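You operate a simulated robot arm through the tools that you are given. There is no shell and no other tool.

The job below is to be done with a simulated robot arm. You get a single attempt, and the scene is never put back.

TASK
Get unit three running again: switch off, lever the ram up, shut the guard, switch on, start.
Fine: in this order; yellow lever for the ram; caps and other controls stay.

Only the result counts: the job must be done as asked and must still hold three seconds after the hand-in. Knocking over, shifting, dropping, spilling or breaking anything else fails it. A push-on lid holds only when it is set on centred and level and pressed home; a screw cap is set on level and turned clockwise until tight.

THE ROBOT
A 7-joint arm with a two-finger gripper, fixed in place. Base frame: the origin is on the floor under the middle of its stand, x ahead of it, y to its left, z up; the work surface is at about z = 720. Readings come in mm, degrees, newtons and seconds.
With the tool pointing down near the work surface it reaches from about 260 to 720 mm from the base axis. Its first joint turns from -166.0 to 166.0 degrees. Payload 2.94 kg.
The tool frame sits at the grasp point between the pads (the TCP): z along the fingers, y along the line on which they close. The tips reach 30 mm beyond it. The gripper opens to 138 mm; its body begins 109 mm behind the TCP.
Orientation is that of the tool frame in the base frame, as a unit quaternion [w, x, y, z]. With the fingers straight down and closing along the base's y, the tool's x points along the base's -x, its y along +y and its z along -z.

THE INTERFACE
- The arm moves only by the tool step_arm. Its arguments are lists of equal length, an entry for each row: "turn": the turn, a rotation vector about the base's x, y, z in units of 4 degrees (1.0 is 4 degrees), a list of three; "delta_pos": the shift along the base's x, y, z in units of 20 mm (1.0 is 20 mm), a list of three; "hand": the opening, from 0 (shut) to 1 (fully open). In form: {"turn": [[rx, ry, rz], ...], "delta_pos": [[tx, ty, tz], ...], "hand": [hand, ...]}. A call has 1 to 20 rows; each row shifts and turns the commanded pose from where the row before left it. A call with a number of a shift or a turn outside -1 to 1 is refused whole. A row lasts 0.2 s, in which the tool goes at most 50 mm and 8.6 degrees; a call with a longer step from one row to the next is refused whole, and so is a gripper value outside its range. Where a pose cannot be reached the arm comes as near as it can. A force on the tool above 40 N (or 10 N above the force at the start of the call, whichever is more), or a blocked arm, ends the call early, and 0.2 s more pass. The fingers move at their own pace (about 72 mm/s each) and stop on an object; they squeeze with about 39 N. The grip force told is the motor's: it shows also when the fingers shut on nothing. Time passes only in rows, and 0.2 s behind the last, so rows that do not move let the fingers close. The reply holds the time, the measured pose of the TCP, the force on the tool along the base axes, the opening and the grip force, in the units named above and with some noise, with the torque about the TCP (base axes, N m) and any sound that the robot's microphone picked up.
- Cameras (640 x 400 px; columns grow to the right, rows downward): "scene" is fixed at [39.5, -651.2, 1606]; the picture's right is [0.92, -0.40, 0.00], its down [-0.20, -0.46, -0.87] and it looks along [0.34, 0.80, -0.50] (base axes); focal length 314 px, centre (320, 200). "wrist" rides on the gripper at [71, 19, -146] in the tool frame; the picture's right is [-0.26, 0.96, 0.00], its down [-0.85, -0.23, -0.48] and it looks along [-0.46, -0.12, 0.88] (tool axes); focal length 280 px, centre (320, 200). There is no depth. A picture from a camera that has moved, and an enlarged one, comes with that camera's place and axes in the base frame and with its lens. The place of the scene camera against the robot may be out by one fixed shift of up to 18 mm in any direction.
- grab_frame(camera): a new picture of that camera. The clock stands still meanwhile.
- move_column(by): slides the trunk up (or, below 0, down) by that many mm; the arm rides with it, the base frame stays. It gives what a move gives, with no picture.
- enlarge(camera, box): a new picture of the part [left, top, right, bottom] of that camera's present view, enlarged. The clock stands still meanwhile.
- close_job(): hands the job in; it is judged then, once.

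Places have to be worked out from the pictures, the camera data and where the tool is seen. Open the gripper and draw the arm clear of the work before you hand the job in, unless the task says otherwise.

The tools are called after "Emit:" as name(argument=value, ...) on one line, values as JSON. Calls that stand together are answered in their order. step_arm: Moves the arm, as the interface text tells. Its arguments: {"type":"object","properties":{"turn":{"type":"array","items":{"type":"array","items":{"type":"number"}}},"delta_pos":{"type":"array","items":{"type":"array","items":{"type":"number"}}},"hand":{"type":"array","items":{"type":"number"}}},"required":["turn","delta_pos","hand"]} The other tools are called the same way: move_column (by) moves the trunk up or down; grab_frame (camera) takes a picture; enlarge (camera, box) takes an enlarged picture of a part of a camera's view; close_job () hands the job in.

At the start:

```text
clock: 0.0
position: [377.6, 142.4, 1364.4]
orientation: [0.0, 0.0, 1.0, -0.001]
contact_force: [0.6, -0.5, 0.6]
wrist_torque: [-0.01, 0.01, -0.02]
gripper_width: 138.3
finger_force: 0.1
trunk travel left (down, up): [-425.0, 29.0]
```

scene: 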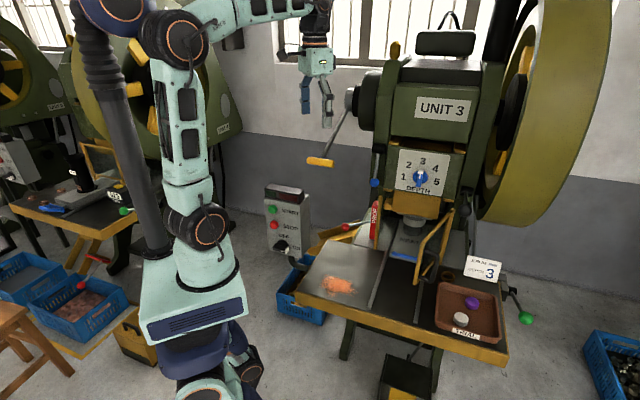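
wrist: 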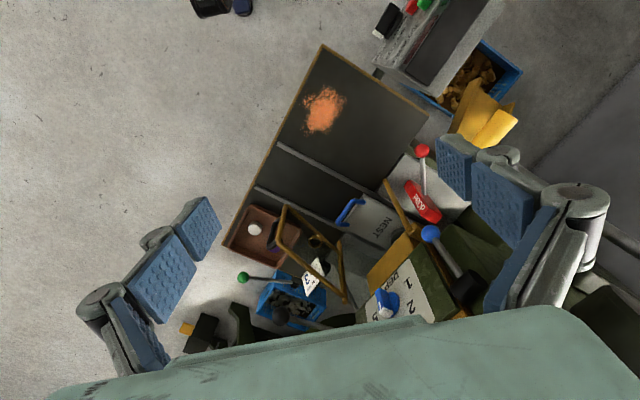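

I'll look at the scene closely first: the control box, the levers, the guard and the ram.

Emit:
enlarge(camera="scene", box=[250, 170, 350, 270])

Emit:
enlarge(camera="scene", box=[290, 60, 490, 200])

Emit:
enlarge(camera="scene", box=[340, 180, 540, 360])

Emit:
enlarge(camera="wrist", box=[200, 130, 480, 330])

```text
4.00 times, centred on (300, 220) of scene
camera zoom: at [39.5, -651.2, 1606.0], right [0.92, -0.4, 0.0], down [-0.2, -0.46, -0.87], along [0.34, 0.8, -0.5], focal length 1258 px, centre (400, 120)
```

zoom: 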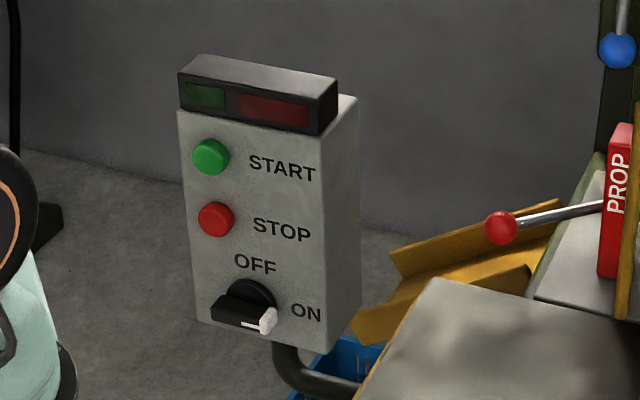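

```text
2.86 times, centred on (390, 130) of scene
camera zoom: at [39.5, -651.2, 1606.0], right [0.92, -0.4, 0.0], down [-0.2, -0.46, -0.87], along [0.34, 0.8, -0.5], focal length 898 px, centre (120, 400)
```

zoom: 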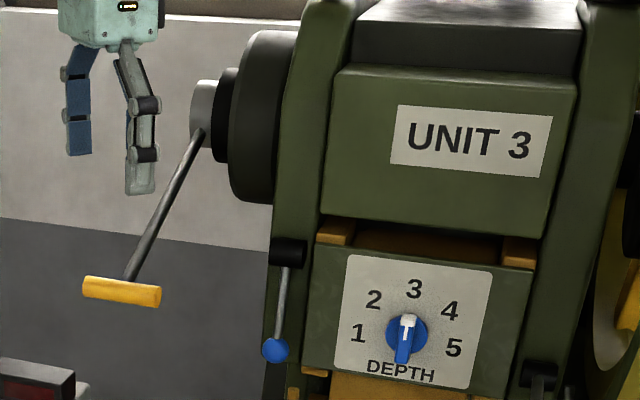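

```text
2.22 times, centred on (440, 270) of scene
camera zoom: at [39.5, -651.2, 1606.0], right [0.92, -0.4, 0.0], down [-0.2, -0.46, -0.87], along [0.34, 0.8, -0.5], focal length 699 px, centre (53, 44)
```

zoom: 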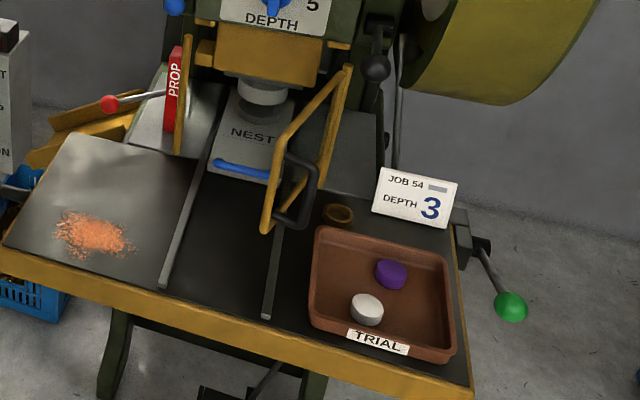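

```text
2.00 times, centred on (340, 230) of wrist
camera zoom: at [306.4, 162.1, 1510.7], right [0.26, 0.96, 0.0], down [0.85, -0.23, 0.48], along [0.46, -0.12, -0.88], focal length 561 px, centre (280, 140)
```

zoom: 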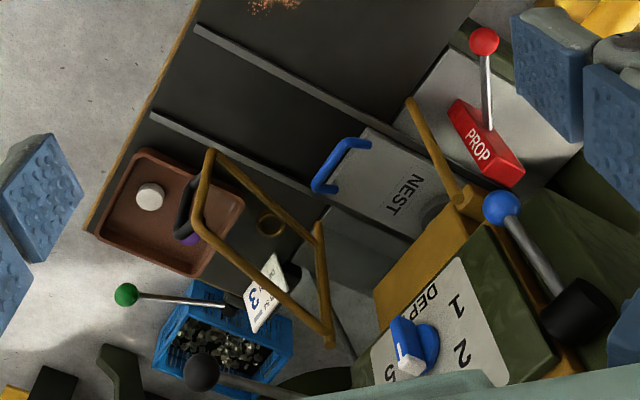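

The press is turned about 45° to the base, with the control box (START, STOP, OFF/ON knob) at roughly [280, 330, 800–1050]. The knob is at ON. I'll tilt the tool towards the horizontal and draw back to get a better view of the box.

Emit:
step_arm(turn=[[1, 0, 0], [1, 0, 0], [1, 0, 0], [1, 0, 0], [1, 0, 0], [1, 0, 0], [1, 0, 0], [1, 0, 0], [1, 0, 0], [1, 0, 0], [1, 0, 0], [1, 0, 0]], delta_pos=[[-0.5, -0.4, 0], [-0.5, -0.4, 0], [-0.5, -0.4, 0], [-0.5, -0.4, 0], [-0.5, -0.4, 0], [-0.5, -0.4, 0], [-0.5, -0.4, 0], [-0.5, -0.4, 0], [-0.5, -0.4, 0], [-0.5, -0.4, 0], [-0.5, -0.4, 0], [-0.5, -0.4, 0]], hand=[1, 1, 1, 1, 1, 1, 1, 1, 1, 1, 1, 1])

Emit:
grab_frame(camera="wrist")

Emit:
grab_frame(camera="scene")

```text
clock: 2.6
position: [258.6, 46.4, 1364.8]
orientation: [0.0, 0.0, 0.913, 0.407]
contact_force: [0.1, -0.3, -0.2]
wrist_torque: [0.0, 0.0, -0.03]
gripper_width: 138.0
finger_force: 0.2
trunk travel left (down, up): [-425.0, 29.0]
```

```text
taken
camera wrist: at [186.2, -48.9, 1476.3], right [0.26, 0.64, 0.72], down [0.85, -0.51, 0.15], along [0.46, 0.57, -0.68], focal length 280 px, centre (320, 200)
```

wrist: 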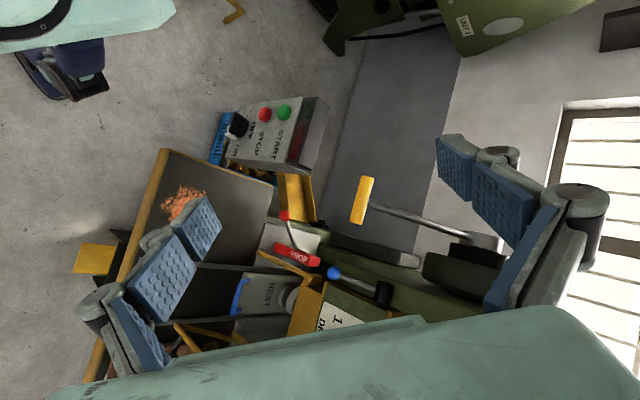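

```text
taken
```

scene: 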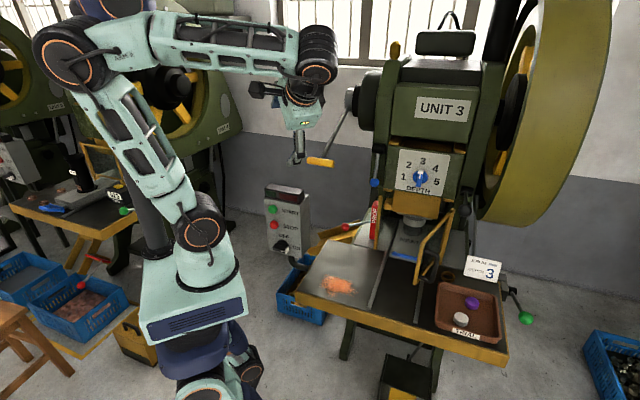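

Good view of the box and the yellow lever. I'll enlarge both for precise pixels.

Emit:
enlarge(camera="wrist", box=[210, 80, 340, 180])

Emit:
enlarge(camera="wrist", box=[250, 160, 530, 335])

```text
4.00 times, centred on (275, 130) of wrist
camera zoom: at [186.2, -48.9, 1476.3], right [0.26, 0.64, 0.72], down [0.85, -0.51, 0.15], along [0.46, 0.57, -0.68], focal length 1122 px, centre (500, 480)
```

zoom: 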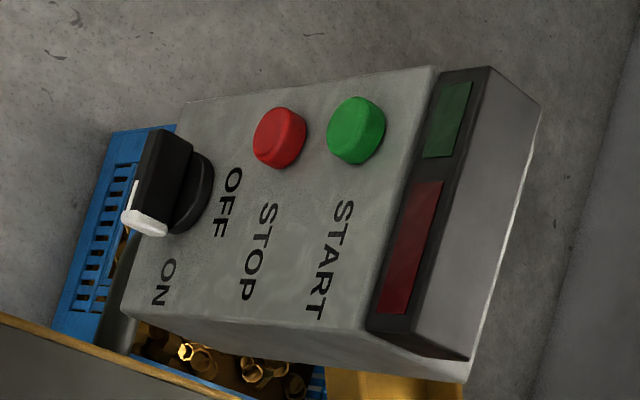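

```text
2.29 times, centred on (390, 248) of wrist
camera zoom: at [186.2, -48.9, 1476.3], right [0.26, 0.64, 0.72], down [0.85, -0.51, 0.15], along [0.46, 0.57, -0.68], focal length 641 px, centre (160, 91)
```

zoom: 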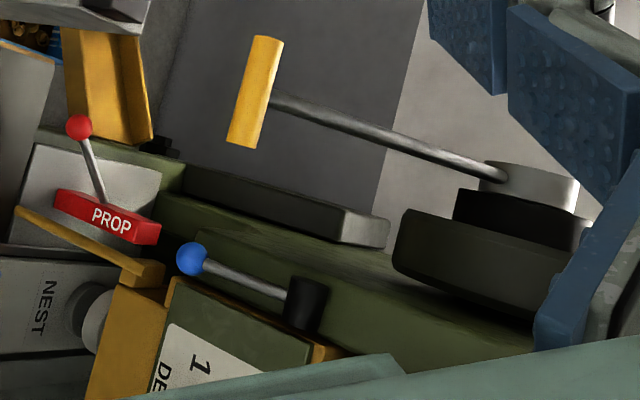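

From triangulation: START ≈ [281,330,996], STOP ≈ [280,327,932] and the knob ≈ [310,290,836]. The box face runs along r≈[0.72,-0.69] with its inward normal ≈[0.69,0.72]. Next I'll yaw the tool to face the box, staying above and in front of it.

Emit:
step_arm(turn=[[0, 0, -1], [0, 0, -1], [0, 0, -1], [0, 0, -1], [0, 0, -1], [0, 0, -1], [0, 0, -1], [0, 0, -1], [0, 0, -1], [0, 0, -1], [0, 0, -1]], delta_pos=[[-0.2, 0.6, -0.7], [-0.2, 0.6, -0.7], [-0.2, 0.6, -0.7], [-0.2, 0.6, -0.7], [-0.2, 0.6, -0.7], [-0.2, 0.6, -0.7], [-0.2, 0.6, -0.7], [-0.2, 0.6, -0.7], [-0.2, 0.6, -0.7], [-0.2, 0.6, -0.7], [-0.2, 0.6, -0.7]], hand=[1, 1, 1, 1, 1, 1, 1, 1, 1, 1, 1])

Emit:
grab_frame(camera="wrist")

Emit:
grab_frame(camera="scene")

```text
clock: 5.0
position: [238.2, 179.7, 1282.0]
orientation: [0.153, 0.344, 0.847, 0.375]
contact_force: [-0.6, 0.2, 0.4]
wrist_torque: [0.0, 0.03, 0.02]
gripper_width: 137.7
finger_force: 0.0
out of reach, approached as far as the arm can: row 8, 9, 10, 11
trunk travel left (down, up): [-425.0, 29.0]
```

```text
taken
camera wrist: at [119.5, 161.4, 1393.2], right [0.64, 0.28, 0.72], down [0.26, -0.96, 0.15], along [0.73, 0.09, -0.68], focal length 280 px, centre (320, 200)
```

wrist: 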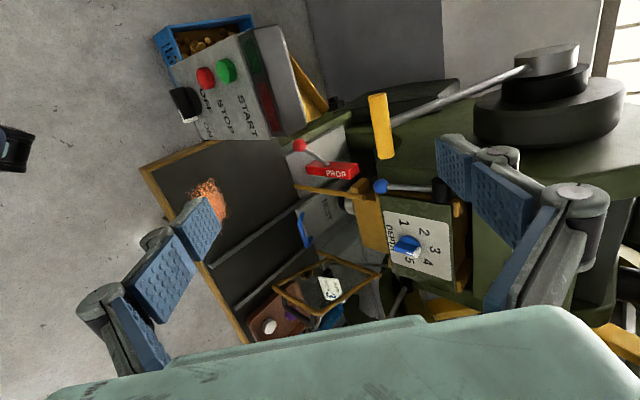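

```text
taken
```

scene: 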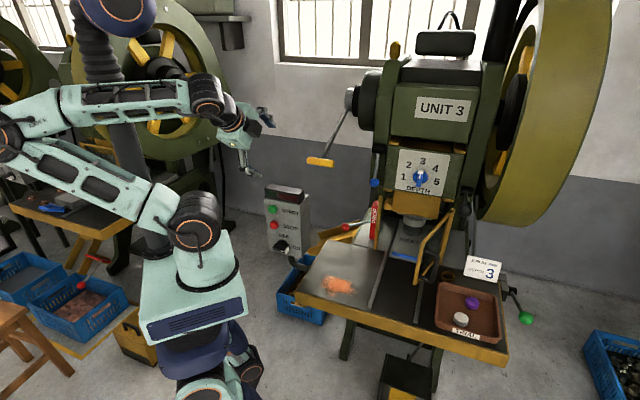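

This view shows the press well. The arm is too folded at this height, though. I'll enlarge the lever and hub, and the guard and ram, to pin down their geometry.

Emit:
enlarge(camera="wrist", box=[350, 30, 630, 205])

Emit:
enlarge(camera="wrist", box=[230, 130, 470, 330])

Emit:
enlarge(camera="wrist", box=[150, 10, 330, 150])

```text
2.29 times, centred on (490, 118) of wrist
camera zoom: at [119.5, 161.4, 1393.2], right [0.64, 0.28, 0.72], down [0.26, -0.96, 0.15], along [0.73, 0.09, -0.68], focal length 641 px, centre (-69, 389)
```

zoom: 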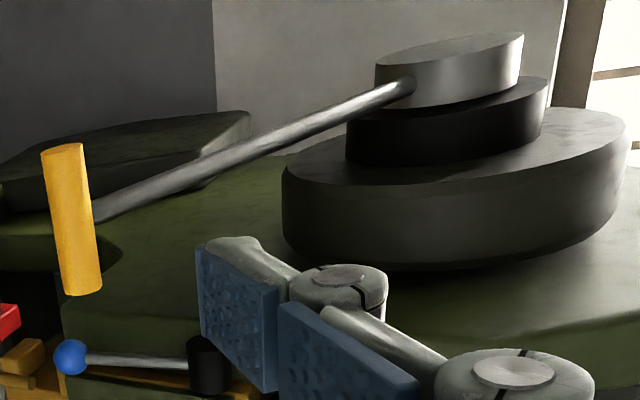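

```text
2.00 times, centred on (350, 230) of wrist
camera zoom: at [119.5, 161.4, 1393.2], right [0.64, 0.28, 0.72], down [0.26, -0.96, 0.15], along [0.73, 0.09, -0.68], focal length 561 px, centre (260, 140)
```

zoom: 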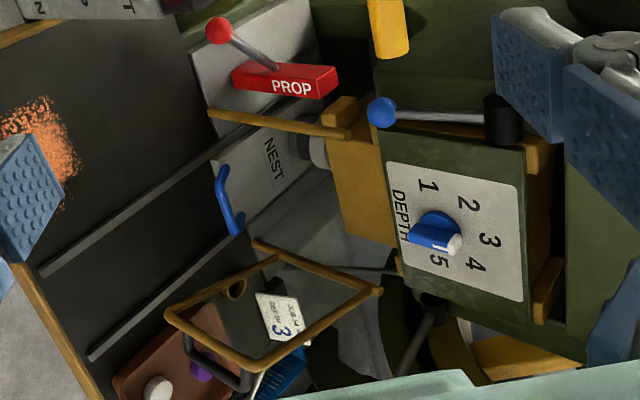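

```text
2.86 times, centred on (240, 80) of wrist
camera zoom: at [119.5, 161.4, 1393.2], right [0.64, 0.28, 0.72], down [0.26, -0.96, 0.15], along [0.73, 0.09, -0.68], focal length 801 px, centre (549, 543)
```

zoom: 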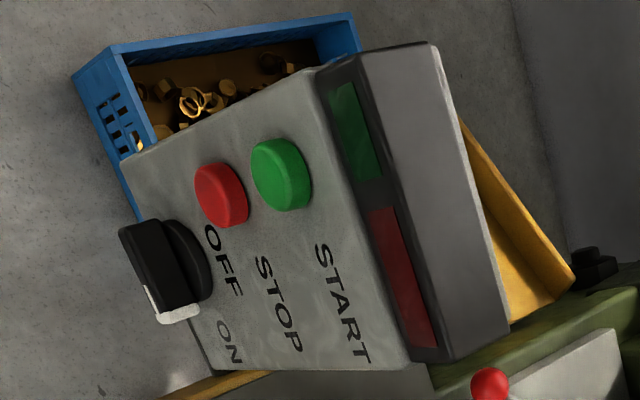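

The wrist views now agree well: lever handle ≈ [482,345,1139], hub ≈ [687,554,1281], box face from [262,367] to [367,271] with z 780–1033, and knob axis ≈ [311,322,824]. I'll go down in front of the box while keeping well off its face.

Emit:
step_arm(turn=[[0, 0, 0], [0, 0, 0], [0, 0, 0], [0, 0, 0], [0, 0, 0], [0, 0, 0], [0, 0, 0], [0, 0, 0], [0, 0, 0], [0, 0, 0], [0, 0, 0], [0, 0, 0], [0, 0, 0], [0, 0, 0]], delta_pos=[[0, 0, -1], [0, 0, -1], [0, 0, -1], [0, 0, -1], [0, 0, -1], [0, 0, -1], [0, 0, -1], [0, 0, -1], [0, 0, -1], [0, 0, -1], [0, 0, -1], [0, 0, -1], [0, 0, -1], [0, 0, -1]], hand=[0.6, 0.6, 0.6, 0.6, 0.6, 0.6, 0.6, 0.6, 0.6, 0.6, 0.6, 0.6, 0.6, 0.6])

Emit:
grab_frame(camera="wrist")

Emit:
grab_frame(camera="scene")

```text
clock: 8.0
position: [343.6, 236.5, 1205.5]
orientation: [0.151, 0.341, 0.848, 0.375]
contact_force: [-0.6, -0.6, -0.8]
wrist_torque: [-0.01, 0.01, 0.0]
gripper_width: 82.9
finger_force: 0.0
out of reach, approached as far as the arm can: row 1, 2, 3, 4, 5, 6, 7, 8, 9, 10, 11, 12, 13, 14
trunk travel left (down, up): [-425.0, 29.0]
```

```text
taken
camera wrist: at [224.6, 216.9, 1319.2], right [0.64, 0.29, 0.71], down [0.26, -0.95, 0.15], along [0.72, 0.09, -0.68], focal length 280 px, centre (320, 200)
```

wrist: 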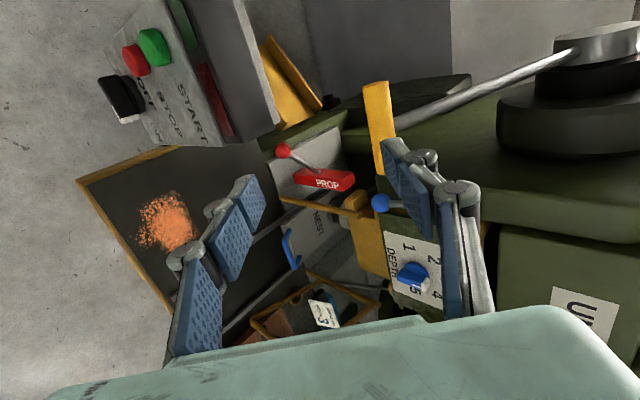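

```text
taken
```

scene: 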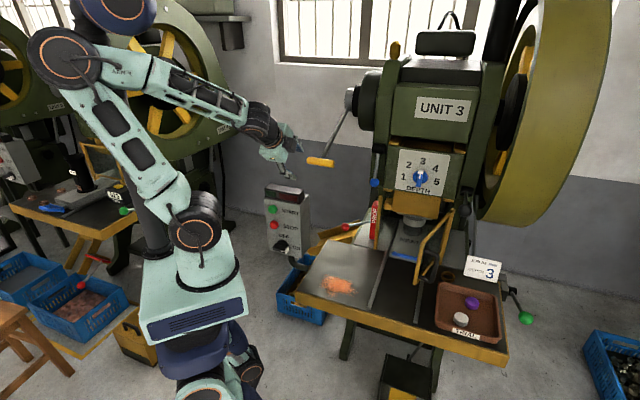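

The arm is limited by how close the wrist can fold to the shoulder. I'll check whether the command persists or resets, using a null row.

Emit:
step_arm(turn=[[0, 0, 0]], delta_pos=[[0, 0, 0]], hand=[0.6])

```text
clock: 8.4
position: [342.7, 235.6, 1207.2]
orientation: [0.151, 0.341, 0.849, 0.374]
contact_force: [0.1, -0.3, 0.4]
wrist_torque: [-0.03, 0.0, -0.01]
gripper_width: 82.9
finger_force: 0.0
trunk travel left (down, up): [-425.0, 29.0]
```

Each call starts from the measured pose. For the knob I'll come in horizontally along +y from the right of its normal, gripping with a vertical closing line. That needs the arm out in front first, then the trunk low, so I'll pull back in -y and turn the tool's azimuth towards +y.

Emit:
step_arm(turn=[[0, 0, 0], [0, 0, 0], [0, 0, 0], [0, 0, 1], [0, 0, 1], [0, 0, 1], [0, 0, 1], [0, 0, 1], [0, 0, 1], [0, 0, 1], [0, 0, 1], [0, 0, 1], [0, 0, 1], [0, 0, 0.5], [0, 0, 0]], delta_pos=[[0, -1, 0.2], [0, -1, 0.2], [0, -1, 0.2], [0, -1, 0.2], [0, -1, 0.2], [0, -1, 0], [0, -1, 0], [0, -1, 0], [0, -1, 0], [0, -1, 0], [0, -1, 0], [0, -1, 0], [0, -1, 0], [0, -1, 0], [0, -1, 0]], hand=[0.6, 0.6, 0.6, 0.6, 0.6, 0.6, 0.6, 0.6, 0.6, 0.6, 0.6, 0.6, 0.6, 0.6, 0.6])

Emit:
grab_frame(camera="scene")

Emit:
grab_frame(camera="wrist")

```text
clock: 11.6
position: [345.1, -64.8, 1229.6]
orientation: [0.007, 0.016, 0.913, 0.407]
contact_force: [0.0, 0.0, 0.0]
wrist_torque: [0.01, 0.01, -0.02]
gripper_width: 82.8
finger_force: 0.0
out of reach, approached as far as the arm can: row 1
trunk travel left (down, up): [-425.0, 29.0]
```

```text
taken
```

scene: 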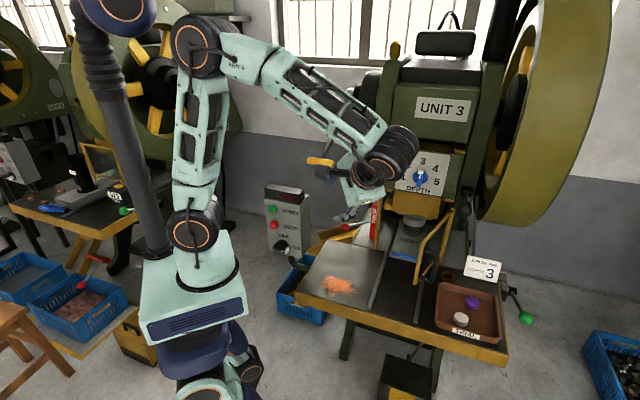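

```text
taken
camera wrist: at [270.1, -158.1, 1342.5], right [0.28, 0.64, 0.72], down [0.83, -0.54, 0.15], along [0.48, 0.55, -0.68], focal length 280 px, centre (320, 200)
```

wrist: 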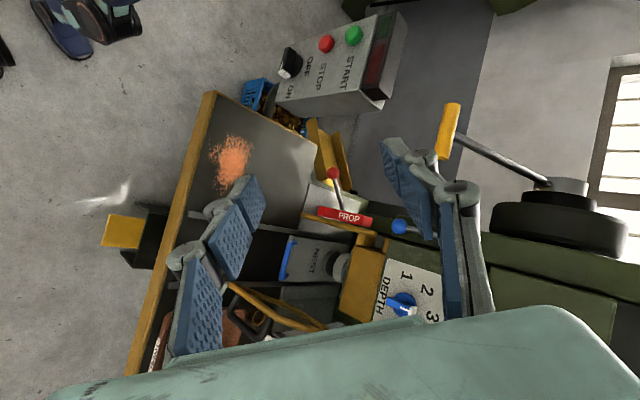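

The arm is clear of the press front. Now I'll lower the trunk fully.

Emit:
move_column(by=-425)

Emit:
grab_frame(camera="scene")

Emit:
grab_frame(camera="wrist")

```text
refused: -425 is not a number from -400 to 400
```

```text
taken
```

scene: 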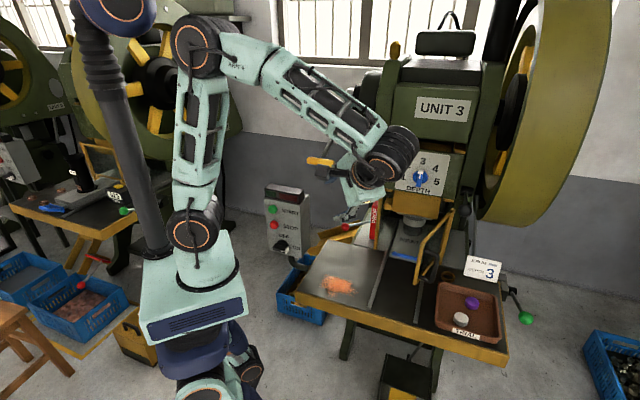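

```text
taken
camera wrist: at [270.1, -158.1, 1342.5], right [0.28, 0.64, 0.72], down [0.83, -0.54, 0.15], along [0.48, 0.55, -0.68], focal length 280 px, centre (320, 200)
```

wrist: 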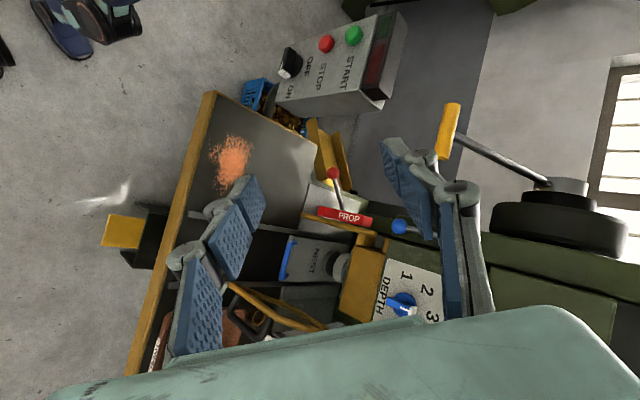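

The limit is 400 mm per call, so I'll lower by 390. That puts the TCP at about z 840, clear of the table.

Emit:
move_column(by=-390)

Emit:
grab_frame(camera="scene")

Emit:
grab_frame(camera="wrist")

```text
clock: 15.3
position: [344.9, -65.4, 840.2]
orientation: [0.006, 0.016, 0.913, 0.407]
contact_force: [0.7, 0.4, -1.1]
wrist_torque: [0.0, 0.01, -0.01]
gripper_width: 82.7
finger_force: 0.0
trunk travel left (down, up): [-35.0, 419.0]
```

```text
taken
```

scene: 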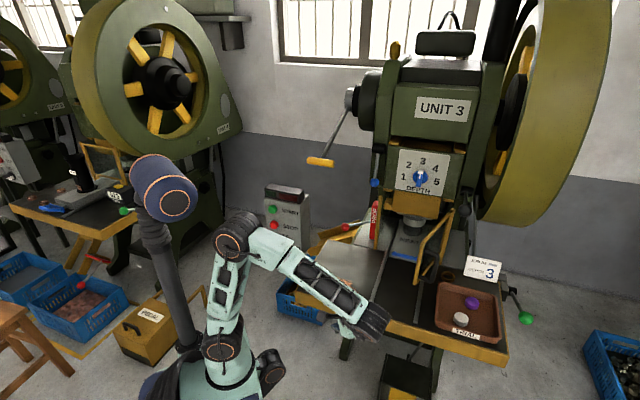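

```text
taken
camera wrist: at [270.1, -157.4, 952.7], right [0.28, 0.64, 0.72], down [0.83, -0.54, 0.15], along [0.48, 0.55, -0.68], focal length 280 px, centre (320, 200)
```

wrist: 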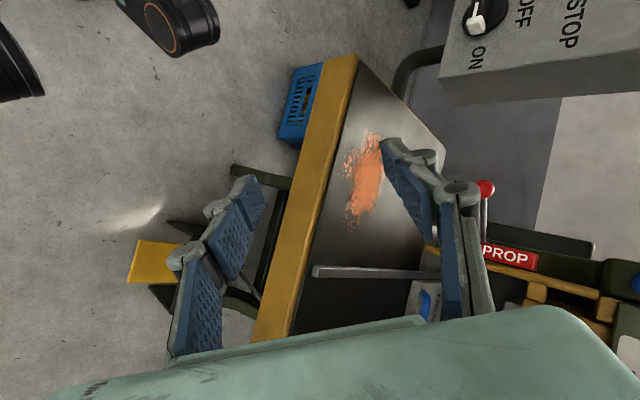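

The trunk is lowered. I'll level the tool to point along +y at about z 850, still well in front of the box.

Emit:
step_arm(turn=[[1, 0, 0], [1, 0, 0], [1, 0, 0], [1, 0, 0], [1, 0, 0], [1, 0, 0], [1, 0, 0], [1, 0, 0], [1, 0, 0], [1, 0, 0], [0.5, 0, 0]], delta_pos=[[-0.3, 0.2, 0.1], [-0.3, 0.2, 0.1], [-0.3, 0.2, 0.1], [-0.3, 0.2, 0.1], [-0.3, 0.2, 0.1], [-0.3, 0.2, 0.1], [-0.3, 0.2, 0.1], [-0.3, 0.2, 0.1], [-0.3, 0.2, 0.1], [-0.3, 0.2, 0.1], [-0.3, 0.2, 0.1]], hand=[0.6, 0.6, 0.6, 0.6, 0.6, 0.6, 0.6, 0.6, 0.6, 0.6, 0.6])

Emit:
grab_frame(camera="wrist")

Emit:
grab_frame(camera="scene")

```text
clock: 17.8
position: [280.0, -19.5, 862.2]
orientation: [0.002, 0.017, 0.707, 0.707]
contact_force: [0.4, 0.1, 0.0]
wrist_torque: [-0.02, 0.02, -0.01]
gripper_width: 82.8
finger_force: 0.0
trunk travel left (down, up): [-35.0, 419.0]
```

```text
taken
camera wrist: at [204.8, -163.4, 883.2], right [0.28, -0.01, 0.96], down [0.83, -0.5, -0.25], along [0.48, 0.87, -0.13], focal length 280 px, centre (320, 200)
```

wrist: 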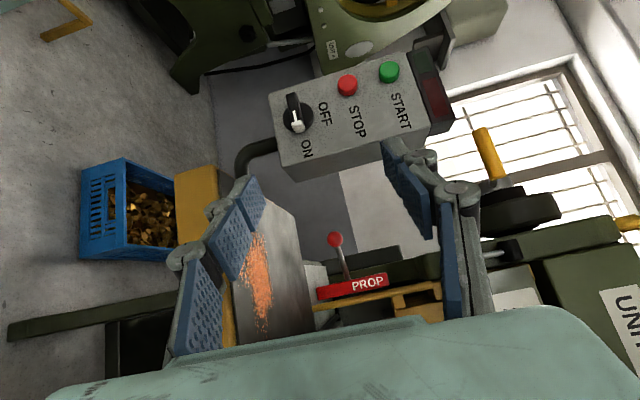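

```text
taken
```

scene: 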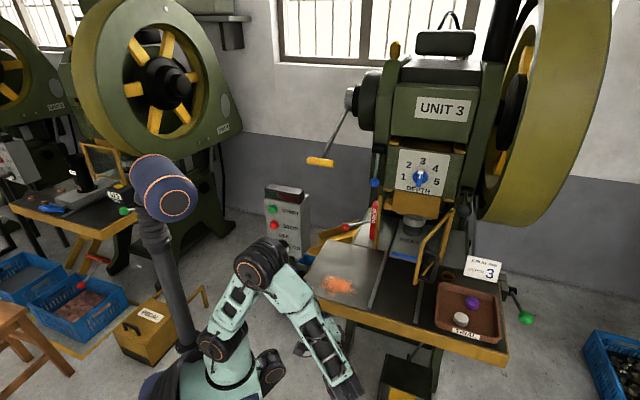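

Good straight-on view of the box. I'll enlarge it to refine the knob geometry.

Emit:
enlarge(camera="wrist", box=[255, 45, 465, 175])

Emit:
enlarge(camera="wrist", box=[265, 80, 345, 130])

```text
3.05 times, centred on (360, 110) of wrist
camera zoom: at [204.8, -163.4, 883.2], right [0.28, -0.01, 0.96], down [0.83, -0.5, -0.25], along [0.48, 0.87, -0.13], focal length 854 px, centre (198, 474)
```

zoom: 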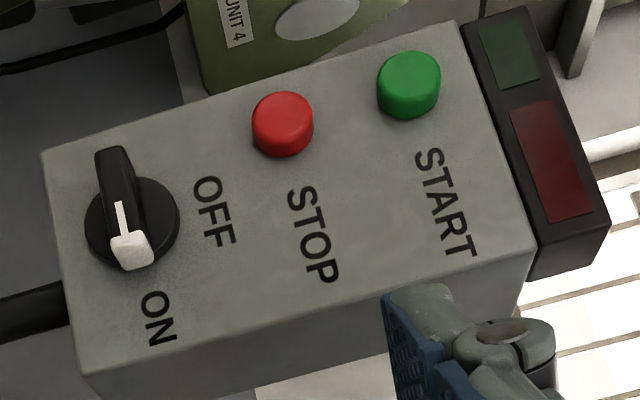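

```text
8.00 times, centred on (305, 105) of wrist
camera zoom: at [204.8, -163.4, 883.2], right [0.28, -0.01, 0.96], down [0.83, -0.5, -0.25], along [0.48, 0.87, -0.13], focal length 2243 px, centre (440, 960)
```

zoom: 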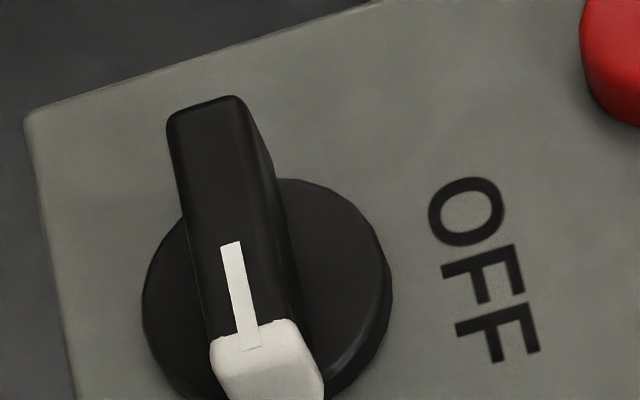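

The knob axis is at [311,323,822] on the face, with the bar about 52 × 15 mm, protruding ≈35 mm, horizontal and pointing to ON. I'll lower the trunk the last 35 mm for reach, then move to a pre-grasp in front of the knob.

Emit:
move_column(by=-35)

Emit:
step_arm(turn=[[0, 0, 0.62], [0, 0, 0], [0, 0, 0], [0, 0, 0], [0, 0, 0], [0, 0, 0], [0, 0, 0], [0, 0, 0], [0, 0, 0], [0, 0, 0]], delta_pos=[[0.05, 1, 0], [0.05, 1, 0], [0.05, 1, 0], [0.05, 1, 0], [0.05, 1, 0], [0.05, 1, 0], [0.05, 1, 0], [0.05, 1, 0], [0.05, 1, 0], [0.05, 1, 0]], hand=[0.45, 0.45, 0.45, 0.45, 0.45, 0.45, 0.45, 0.45, 0.45, 0.45])

Emit:
grab_frame(camera="wrist")

Emit:
grab_frame(camera="scene")

```text
clock: 18.5
position: [279.6, -19.2, 827.1]
orientation: [0.001, 0.016, 0.707, 0.707]
contact_force: [-0.2, 0.0, 0.7]
wrist_torque: [0.03, -0.01, 0.01]
gripper_width: 82.5
finger_force: 0.1
trunk travel left (down, up): [0.0, 454.0]
```

```text
clock: 20.7
position: [291.2, 181.7, 827.4]
orientation: [-0.015, 0.002, 0.707, 0.707]
contact_force: [0.1, 0.4, 0.0]
wrist_torque: [0.0, -0.01, -0.01]
gripper_width: 62.1
finger_force: 0.2
trunk travel left (down, up): [0.0, 454.0]
```

```text
taken
camera wrist: at [222.6, 34.1, 847.9], right [0.28, 0.01, 0.96], down [0.85, -0.46, -0.25], along [0.44, 0.89, -0.14], focal length 280 px, centre (320, 200)
```

wrist: 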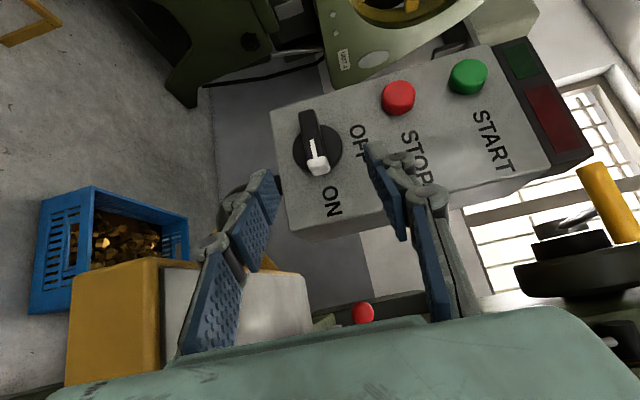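

```text
taken
```

scene: 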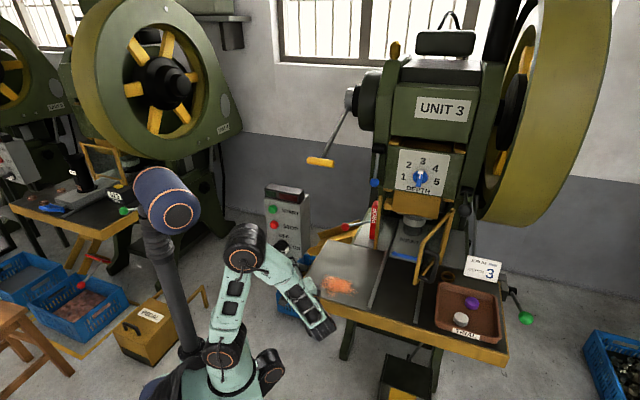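

Emit:
enlarge(camera="wrist", box=[260, 90, 380, 200])

```text
3.64 times, centred on (320, 145) of wrist
camera zoom: at [222.6, 34.1, 847.9], right [0.28, 0.01, 0.96], down [0.85, -0.46, -0.25], along [0.44, 0.89, -0.14], focal length 1020 px, centre (320, 400)
```

zoom: 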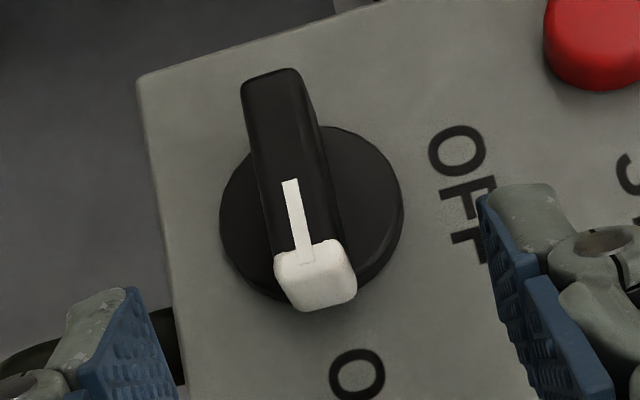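

The knob axis refines to z≈818.5. I'll move in to about 10 mm short of the grasp and check.

Emit:
step_arm(turn=[[0, 0, 0], [0, 0, 0], [0, 0, 0], [0, 0, 0], [0, 0, 0], [0, 0, 0]], delta_pos=[[0.02, 0.8, -0.1], [0.02, 0.8, -0.1], [0.02, 0.8, -0.1], [0.02, 0.8, -0.1], [0.02, 0.7, -0.05], [0, 0.5, 0]], hand=[0.4, 0.4, 0.4, 0.4, 0.4, 0.4])

Emit:
grab_frame(camera="wrist")

Emit:
enlarge(camera="scene", box=[220, 170, 360, 290])

```text
clock: 22.1
position: [292.0, 269.8, 817.2]
orientation: [-0.015, 0.001, 0.707, 0.707]
contact_force: [-0.1, 0.2, 0.3]
wrist_torque: [0.0, -0.01, 0.0]
gripper_width: 55.4
finger_force: 0.0
trunk travel left (down, up): [0.0, 454.0]
```

```text
taken
camera wrist: at [223.0, 122.9, 839.3], right [0.28, 0.01, 0.96], down [0.85, -0.46, -0.25], along [0.44, 0.89, -0.14], focal length 280 px, centre (320, 200)
```

wrist: 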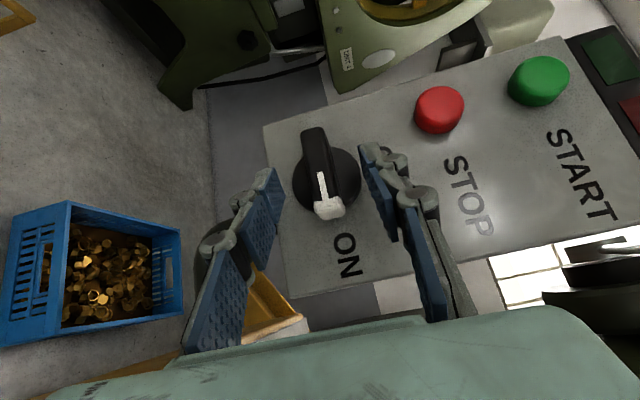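

```text
3.33 times, centred on (290, 230) of scene
camera zoom: at [39.5, -651.2, 1606.0], right [0.92, -0.4, 0.0], down [-0.2, -0.46, -0.87], along [0.34, 0.8, -0.5], focal length 1048 px, centre (420, 100)
```

zoom: 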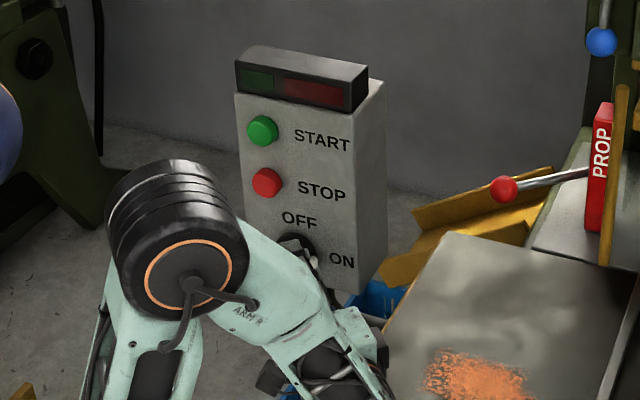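

Everything lines up, with the bar between the fingertips. I'll advance the last ~11 mm and close on the bar.

Emit:
step_arm(turn=[[0, 0, 0], [0, 0, 0], [0, 0, 0]], delta_pos=[[0.03, 0.25, 0.03], [0.03, 0.25, 0.02], [0, 0.05, 0]], hand=[0.4, 0.4, 0.4])

Emit:
grab_frame(camera="wrist")

```text
clock: 22.9
position: [292.5, 280.4, 820.0]
orientation: [-0.015, 0.002, 0.707, 0.707]
contact_force: [-0.1, -0.5, -0.1]
wrist_torque: [-0.02, -0.05, 0.0]
gripper_width: 55.1
finger_force: 0.0
trunk travel left (down, up): [0.0, 454.0]
```

```text
taken
camera wrist: at [224.4, 133.4, 841.2], right [0.28, 0.01, 0.96], down [0.85, -0.46, -0.25], along [0.44, 0.89, -0.14], focal length 280 px, centre (320, 200)
```

wrist: 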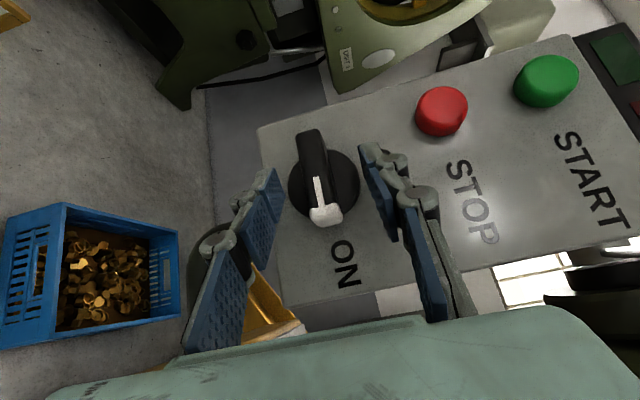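

Still no contact. I'll shift down 2 mm to centre on the bar, then close.

Emit:
step_arm(turn=[[0, 0, 0], [0, 0, 0], [0, 0, 0], [0, 0, 0], [0, 0, 0]], delta_pos=[[0, 0.05, -0.1], [0, 0, 0], [0, 0, 0], [0, 0, 0], [0, 0, 0]], hand=[0.4, 0.2, 0.1, 0.0, 0.0])

Emit:
grab_frame(camera="wrist")

```text
clock: 24.1
position: [293.1, 280.6, 818.4]
orientation: [-0.014, 0.001, 0.707, 0.707]
contact_force: [0.1, 1.9, 0.2]
wrist_torque: [0.19, -0.96, -0.26]
gripper_width: 17.9
finger_force: 43.7
trunk travel left (down, up): [0.0, 454.0]
```

```text
taken
camera wrist: at [224.1, 134.3, 839.4], right [0.28, 0.01, 0.96], down [0.85, -0.46, -0.25], along [0.44, 0.89, -0.14], focal length 280 px, centre (320, 200)
```

wrist: 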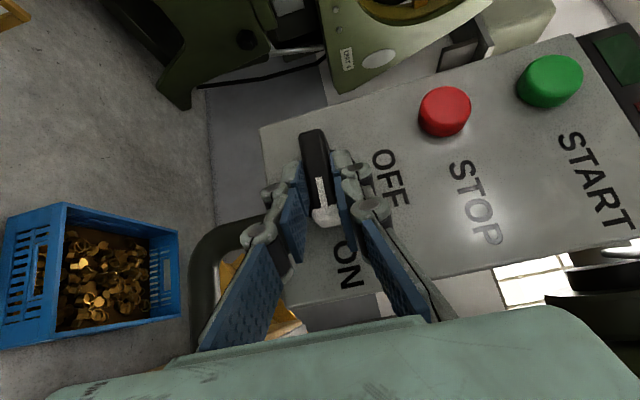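

The bar is gripped (17.9 mm, 44 N). Now I'll turn it counter-clockwise as seen from the front, rotating the tool rigidly about the knob axis. First 40°.

Emit:
step_arm(turn=[[-0.678, -0.735, 0], [-0.678, -0.735, 0], [-0.678, -0.735, 0], [-0.678, -0.735, 0], [-0.678, -0.735, 0], [-0.678, -0.735, 0], [-0.678, -0.735, 0], [-0.678, -0.735, 0], [-0.678, -0.735, 0], [-0.678, -0.735, 0]], delta_pos=[[-0.0013, 0.0012, 0.0499], [-0.0038, 0.0035, 0.0496], [-0.0064, 0.0059, 0.0491], [-0.0089, 0.0082, 0.0484], [-0.0113, 0.0105, 0.0475], [-0.0137, 0.0127, 0.0463], [-0.0161, 0.0148, 0.0449], [-0.0183, 0.0169, 0.0432], [-0.0205, 0.0189, 0.0414], [-0.0226, 0.0208, 0.0393]], hand=[0, 0, 0, 0, 0, 0, 0, 0, 0, 0])

Emit:
grab_frame(camera="wrist")

Emit:
enlarge(camera="scene", box=[220, 170, 360, 290])

```text
clock: 25.6
position: [292.1, 281.9, 824.6]
orientation: [0.086, -0.1, 0.788, 0.601]
contact_force: [-8.9, -9.4, 17.7]
wrist_torque: [0.13, 0.35, 0.84]
gripper_width: 17.9
finger_force: 43.1
trunk travel left (down, up): [0.0, 454.0]
stopped in row 7: the force on the tool passed its limit at 46 N (the readings are from after the stop); the commanded pose is now the measured one
```

```text
taken
camera wrist: at [215.7, 142.4, 862.7], right [0.0, 0.26, 0.97], down [0.87, -0.47, 0.13], along [0.49, 0.84, -0.23], focal length 280 px, centre (320, 200)
```

wrist: 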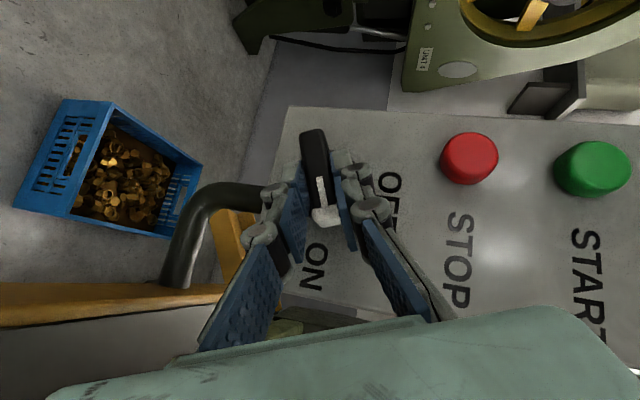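

```text
3.33 times, centred on (290, 230) of scene
camera zoom: at [39.5, -651.2, 1606.0], right [0.92, -0.4, 0.0], down [-0.2, -0.46, -0.87], along [0.34, 0.8, -0.5], focal length 1048 px, centre (420, 100)
```

zoom: 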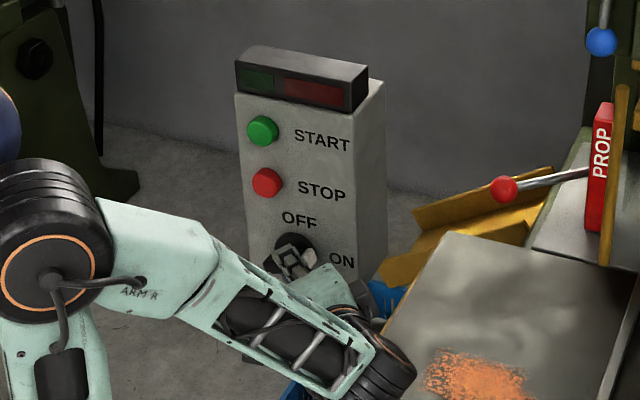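

The knob turned ~24° with the grip before the force tripped. The residual force pushes the tool up and outward, so I'll relieve by shifting ~2 mm that way and see.

Emit:
step_arm(turn=[[0, 0, 0], [0, 0, 0]], delta_pos=[[-0.03, -0.035, 0.1], [0, 0, 0]], hand=[0, 0])

```text
clock: 26.2
position: [291.7, 282.0, 825.2]
orientation: [0.087, -0.1, 0.788, 0.601]
contact_force: [-7.8, -1.7, 14.0]
wrist_torque: [0.38, -0.02, 0.55]
gripper_width: 17.5
finger_force: 43.3
trunk travel left (down, up): [0.0, 454.0]
```

Emit:
step_arm(turn=[[0, 0, 0], [0, 0, 0]], delta_pos=[[-0.06, -0.02, 0.12], [0, 0, 0]], hand=[0, 0])

```text
clock: 26.8
position: [293.1, 282.8, 824.1]
orientation: [0.086, -0.097, 0.79, 0.6]
contact_force: [-8.0, 3.7, 10.0]
wrist_torque: [0.52, -0.23, -0.18]
gripper_width: 17.7
finger_force: 43.0
trunk travel left (down, up): [0.0, 454.0]
```

Forces are dropping. I'll continue the rotation in small increments from here.

Emit:
step_arm(turn=[[-0.678, -0.735, 0], [-0.678, -0.735, 0], [-0.678, -0.735, 0], [-0.678, -0.735, 0]], delta_pos=[[-0.018, 0.01, 0.055], [-0.02, 0.012, 0.053], [-0.022, 0.015, 0.051], [-0.025, 0.018, 0.049]], hand=[0, 0, 0, 0])

Emit:
grab_frame(camera="wrist")

```text
clock: 27.2
position: [292.6, 282.9, 825.5]
orientation: [0.085, -0.106, 0.793, 0.594]
contact_force: [-11.0, -14.6, 25.5]
wrist_torque: [0.3, 0.33, 0.98]
gripper_width: 17.7
finger_force: 43.4
trunk travel left (down, up): [0.0, 454.0]
stopped in row 2: the force on the tool passed its limit at 46 N (the readings are from after the stop); the commanded pose is now the measured one
```

```text
taken
camera wrist: at [216.7, 143.1, 866.0], right [-0.01, 0.28, 0.96], down [0.87, -0.46, 0.14], along [0.48, 0.84, -0.24], focal length 280 px, centre (320, 200)
```

wrist: 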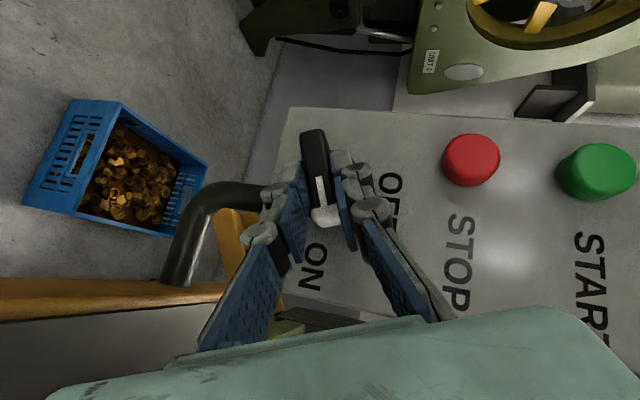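

The force on the tool is up and outward, so my axis was assumed too close to the TCP and the tool should rise more per degree. I'll relieve with a couple of mm up and out before continuing.

Emit:
step_arm(turn=[[0, 0, 0], [0, 0, 0], [0, 0, 0]], delta_pos=[[-0.05, -0.06, 0.15], [0, 0, 0], [0, 0, 0]], hand=[0, 0, 0])

```text
clock: 28.0
position: [292.5, 283.1, 826.4]
orientation: [0.082, -0.103, 0.795, 0.593]
contact_force: [-2.9, 6.9, 25.1]
wrist_torque: [0.84, -0.16, 0.09]
gripper_width: 17.8
finger_force: 43.1
trunk travel left (down, up): [0.0, 454.0]
```

I'll test the sign of the force with a small move down.

Emit:
step_arm(turn=[[0, 0, 0], [0, 0, 0], [0, 0, 0]], delta_pos=[[0, 0, -0.12], [0, 0, 0], [0, 0, 0]], hand=[0, 0, 0])

```text
clock: 28.8
position: [292.5, 282.6, 823.2]
orientation: [0.085, -0.105, 0.794, 0.593]
contact_force: [-2.1, 5.1, 31.7]
wrist_torque: [0.58, 0.26, 0.83]
gripper_width: 17.9
finger_force: 43.1
trunk travel left (down, up): [0.0, 454.0]
```

Pressing down raises the upward force, so the sign is as I read it. I'll look closely for what the fingers may be touching.

Emit:
enlarge(camera="wrist", box=[180, 110, 420, 310])

Emit:
enlarge(camera="scene", box=[250, 210, 350, 290])

```text
2.00 times, centred on (300, 210) of wrist
camera zoom: at [216.5, 143.3, 866.1], right [-0.01, 0.28, 0.96], down [0.87, -0.46, 0.14], along [0.49, 0.84, -0.24], focal length 561 px, centre (360, 180)
```

zoom: 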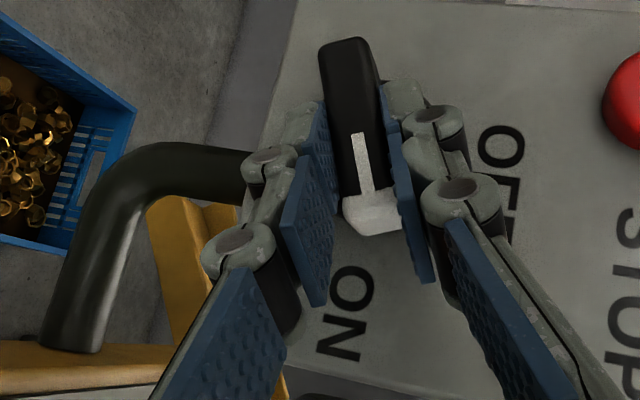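

```text
5.00 times, centred on (300, 250) of scene
camera zoom: at [39.5, -651.2, 1606.0], right [0.92, -0.4, 0.0], down [-0.2, -0.46, -0.87], along [0.34, 0.8, -0.5], focal length 1572 px, centre (420, -50)
```

zoom: 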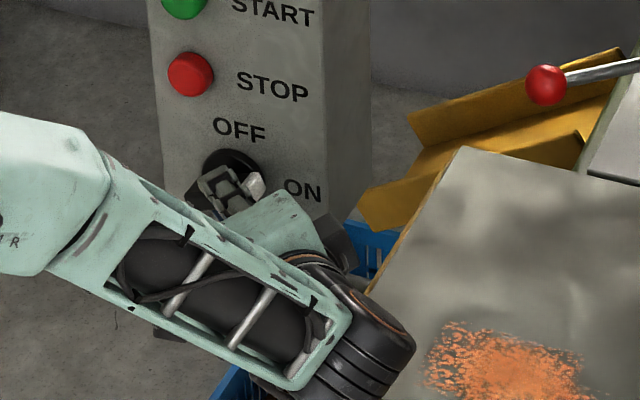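

Nothing else is touching. It's just grip misalignment building up, so I'll open slightly to release the stress, look at where the knob rests, and re-grip.

Emit:
step_arm(turn=[[0, 0, 0], [0, 0, 0], [0, 0, 0]], delta_pos=[[0, 0, 0], [0, 0, 0], [0, 0, 0]], hand=[0.3, 0.3, 0.3])

Emit:
enlarge(camera="wrist", box=[220, 90, 460, 240])

```text
clock: 29.6
position: [294.2, 282.6, 821.3]
orientation: [0.085, -0.104, 0.796, 0.59]
contact_force: [-0.1, 0.2, 0.4]
wrist_torque: [0.04, 0.0, -0.02]
gripper_width: 41.2
finger_force: 0.2
trunk travel left (down, up): [0.0, 454.0]
```

```text
2.67 times, centred on (340, 165) of wrist
camera zoom: at [217.5, 143.8, 864.2], right [-0.01, 0.29, 0.96], down [0.87, -0.47, 0.15], along [0.49, 0.84, -0.25], focal length 748 px, centre (267, 293)
```

zoom: 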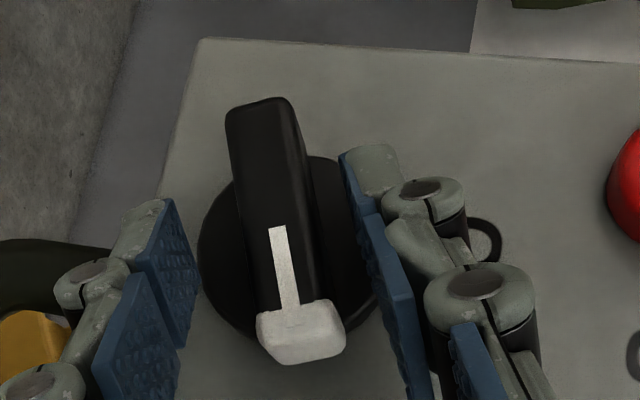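

The knob stayed at ~21–23°, so there's no spring-back. The bar axis is about 5 mm to the upper-finger side of the pad centre, so I'll shift the TCP to centre on it and close again.

Emit:
step_arm(turn=[[0, 0, 0], [0, 0, 0], [0, 0, 0], [0, 0, 0], [0, 0, 0]], delta_pos=[[-0.06, 0.01, 0.12], [-0.06, 0.01, 0.12], [0, 0, 0], [0, 0, 0], [0, 0, 0]], hand=[0.3, 0.3, 0.15, 0, 0])

```text
clock: 30.8
position: [291.7, 283.3, 825.9]
orientation: [0.081, -0.1, 0.796, 0.591]
contact_force: [2.8, 7.3, 9.4]
wrist_torque: [0.26, 0.03, 0.63]
gripper_width: 17.9
finger_force: 43.3
trunk travel left (down, up): [0.0, 454.0]
```

Better centred now. I'll continue the rotation with a slight extra rise.

Emit:
step_arm(turn=[[-0.678, -0.735, 0], [-0.678, -0.735, 0], [-0.678, -0.735, 0], [-0.678, -0.735, 0], [-0.678, -0.735, 0], [-0.678, -0.735, 0]], delta_pos=[[-0.02, 0.01, 0.09], [-0.02, 0.0149, 0.08], [-0.0184, 0.017, 0.05], [-0.0202, 0.0186, 0.037], [-0.0221, 0.0203, 0.035], [-0.0239, 0.022, 0.033]], hand=[0, 0, 0, 0, 0, 0])

Emit:
enlarge(camera="wrist", box=[220, 90, 460, 240])

```text
clock: 31.3
position: [291.7, 284.2, 825.5]
orientation: [0.081, -0.106, 0.8, 0.584]
contact_force: [-11.0, -15.6, 30.0]
wrist_torque: [0.48, 0.1, 0.89]
gripper_width: 18.0
finger_force: 42.8
trunk travel left (down, up): [0.0, 454.0]
stopped in row 2: the force on the tool passed its limit at 48 N (the readings are from after the stop); the commanded pose is now the measured one
```

```text
2.67 times, centred on (340, 165) of wrist
camera zoom: at [216.7, 145.3, 869.5], right [0.0, 0.3, 0.95], down [0.88, -0.46, 0.15], along [0.48, 0.84, -0.26], focal length 748 px, centre (267, 293)
```

zoom: 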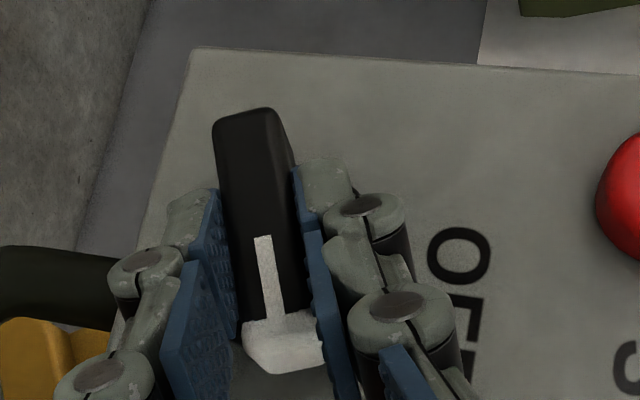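

The stall seems to come at the same angle each time, with the force pointing outward and up. That suggests the fingertips are rubbing the knob's base disc. I'll open, back off 6 mm along the box normal, re-centre and grip again.

Emit:
step_arm(turn=[[0, 0, 0], [0, 0, 0], [0, 0, 0], [0, 0, 0]], delta_pos=[[0, 0, 0], [0, 0, 0], [-0.2, -0.22, 0], [0, 0, 0]], hand=[0.3, 0.3, 0.3, 0.3])

Emit:
enlarge(camera="wrist", box=[220, 90, 460, 240])

```text
clock: 32.3
position: [290.4, 280.2, 819.1]
orientation: [0.077, -0.103, 0.804, 0.58]
contact_force: [0.0, 1.1, 0.4]
wrist_torque: [0.01, 0.0, 0.01]
gripper_width: 41.5
finger_force: 0.1
trunk travel left (down, up): [0.0, 454.0]
```

```text
2.67 times, centred on (340, 165) of wrist
camera zoom: at [215.5, 142.0, 865.6], right [0.01, 0.31, 0.95], down [0.88, -0.46, 0.15], along [0.48, 0.83, -0.28], focal length 748 px, centre (267, 293)
```

zoom: 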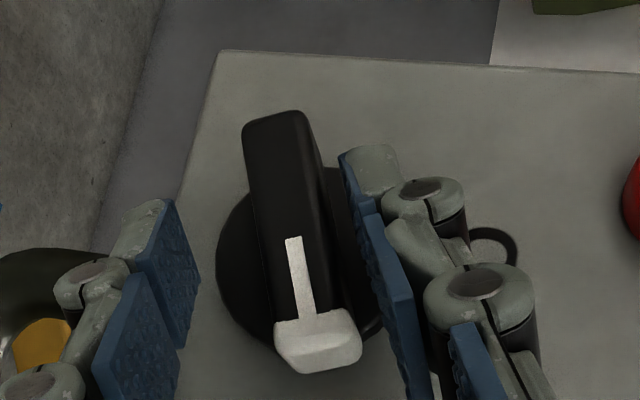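

On release the TCP dropped 6 mm, so the arm wasn't holding its commanded height there. With the fingers open I'll test whether it tracks a 5 mm rise freely.

Emit:
step_arm(turn=[[0, 0, 0], [0, 0, 0], [0, 0, 0]], delta_pos=[[0, 0, 0.25], [0, 0, 0], [0, 0, 0]], hand=[0.3, 0.3, 0.3])

```text
clock: 33.1
position: [289.9, 280.7, 821.3]
orientation: [0.076, -0.102, 0.804, 0.581]
contact_force: [0.2, -0.2, 0.1]
wrist_torque: [0.0, 0.0, 0.01]
gripper_width: 41.2
finger_force: 0.0
trunk travel left (down, up): [0.0, 454.0]
```

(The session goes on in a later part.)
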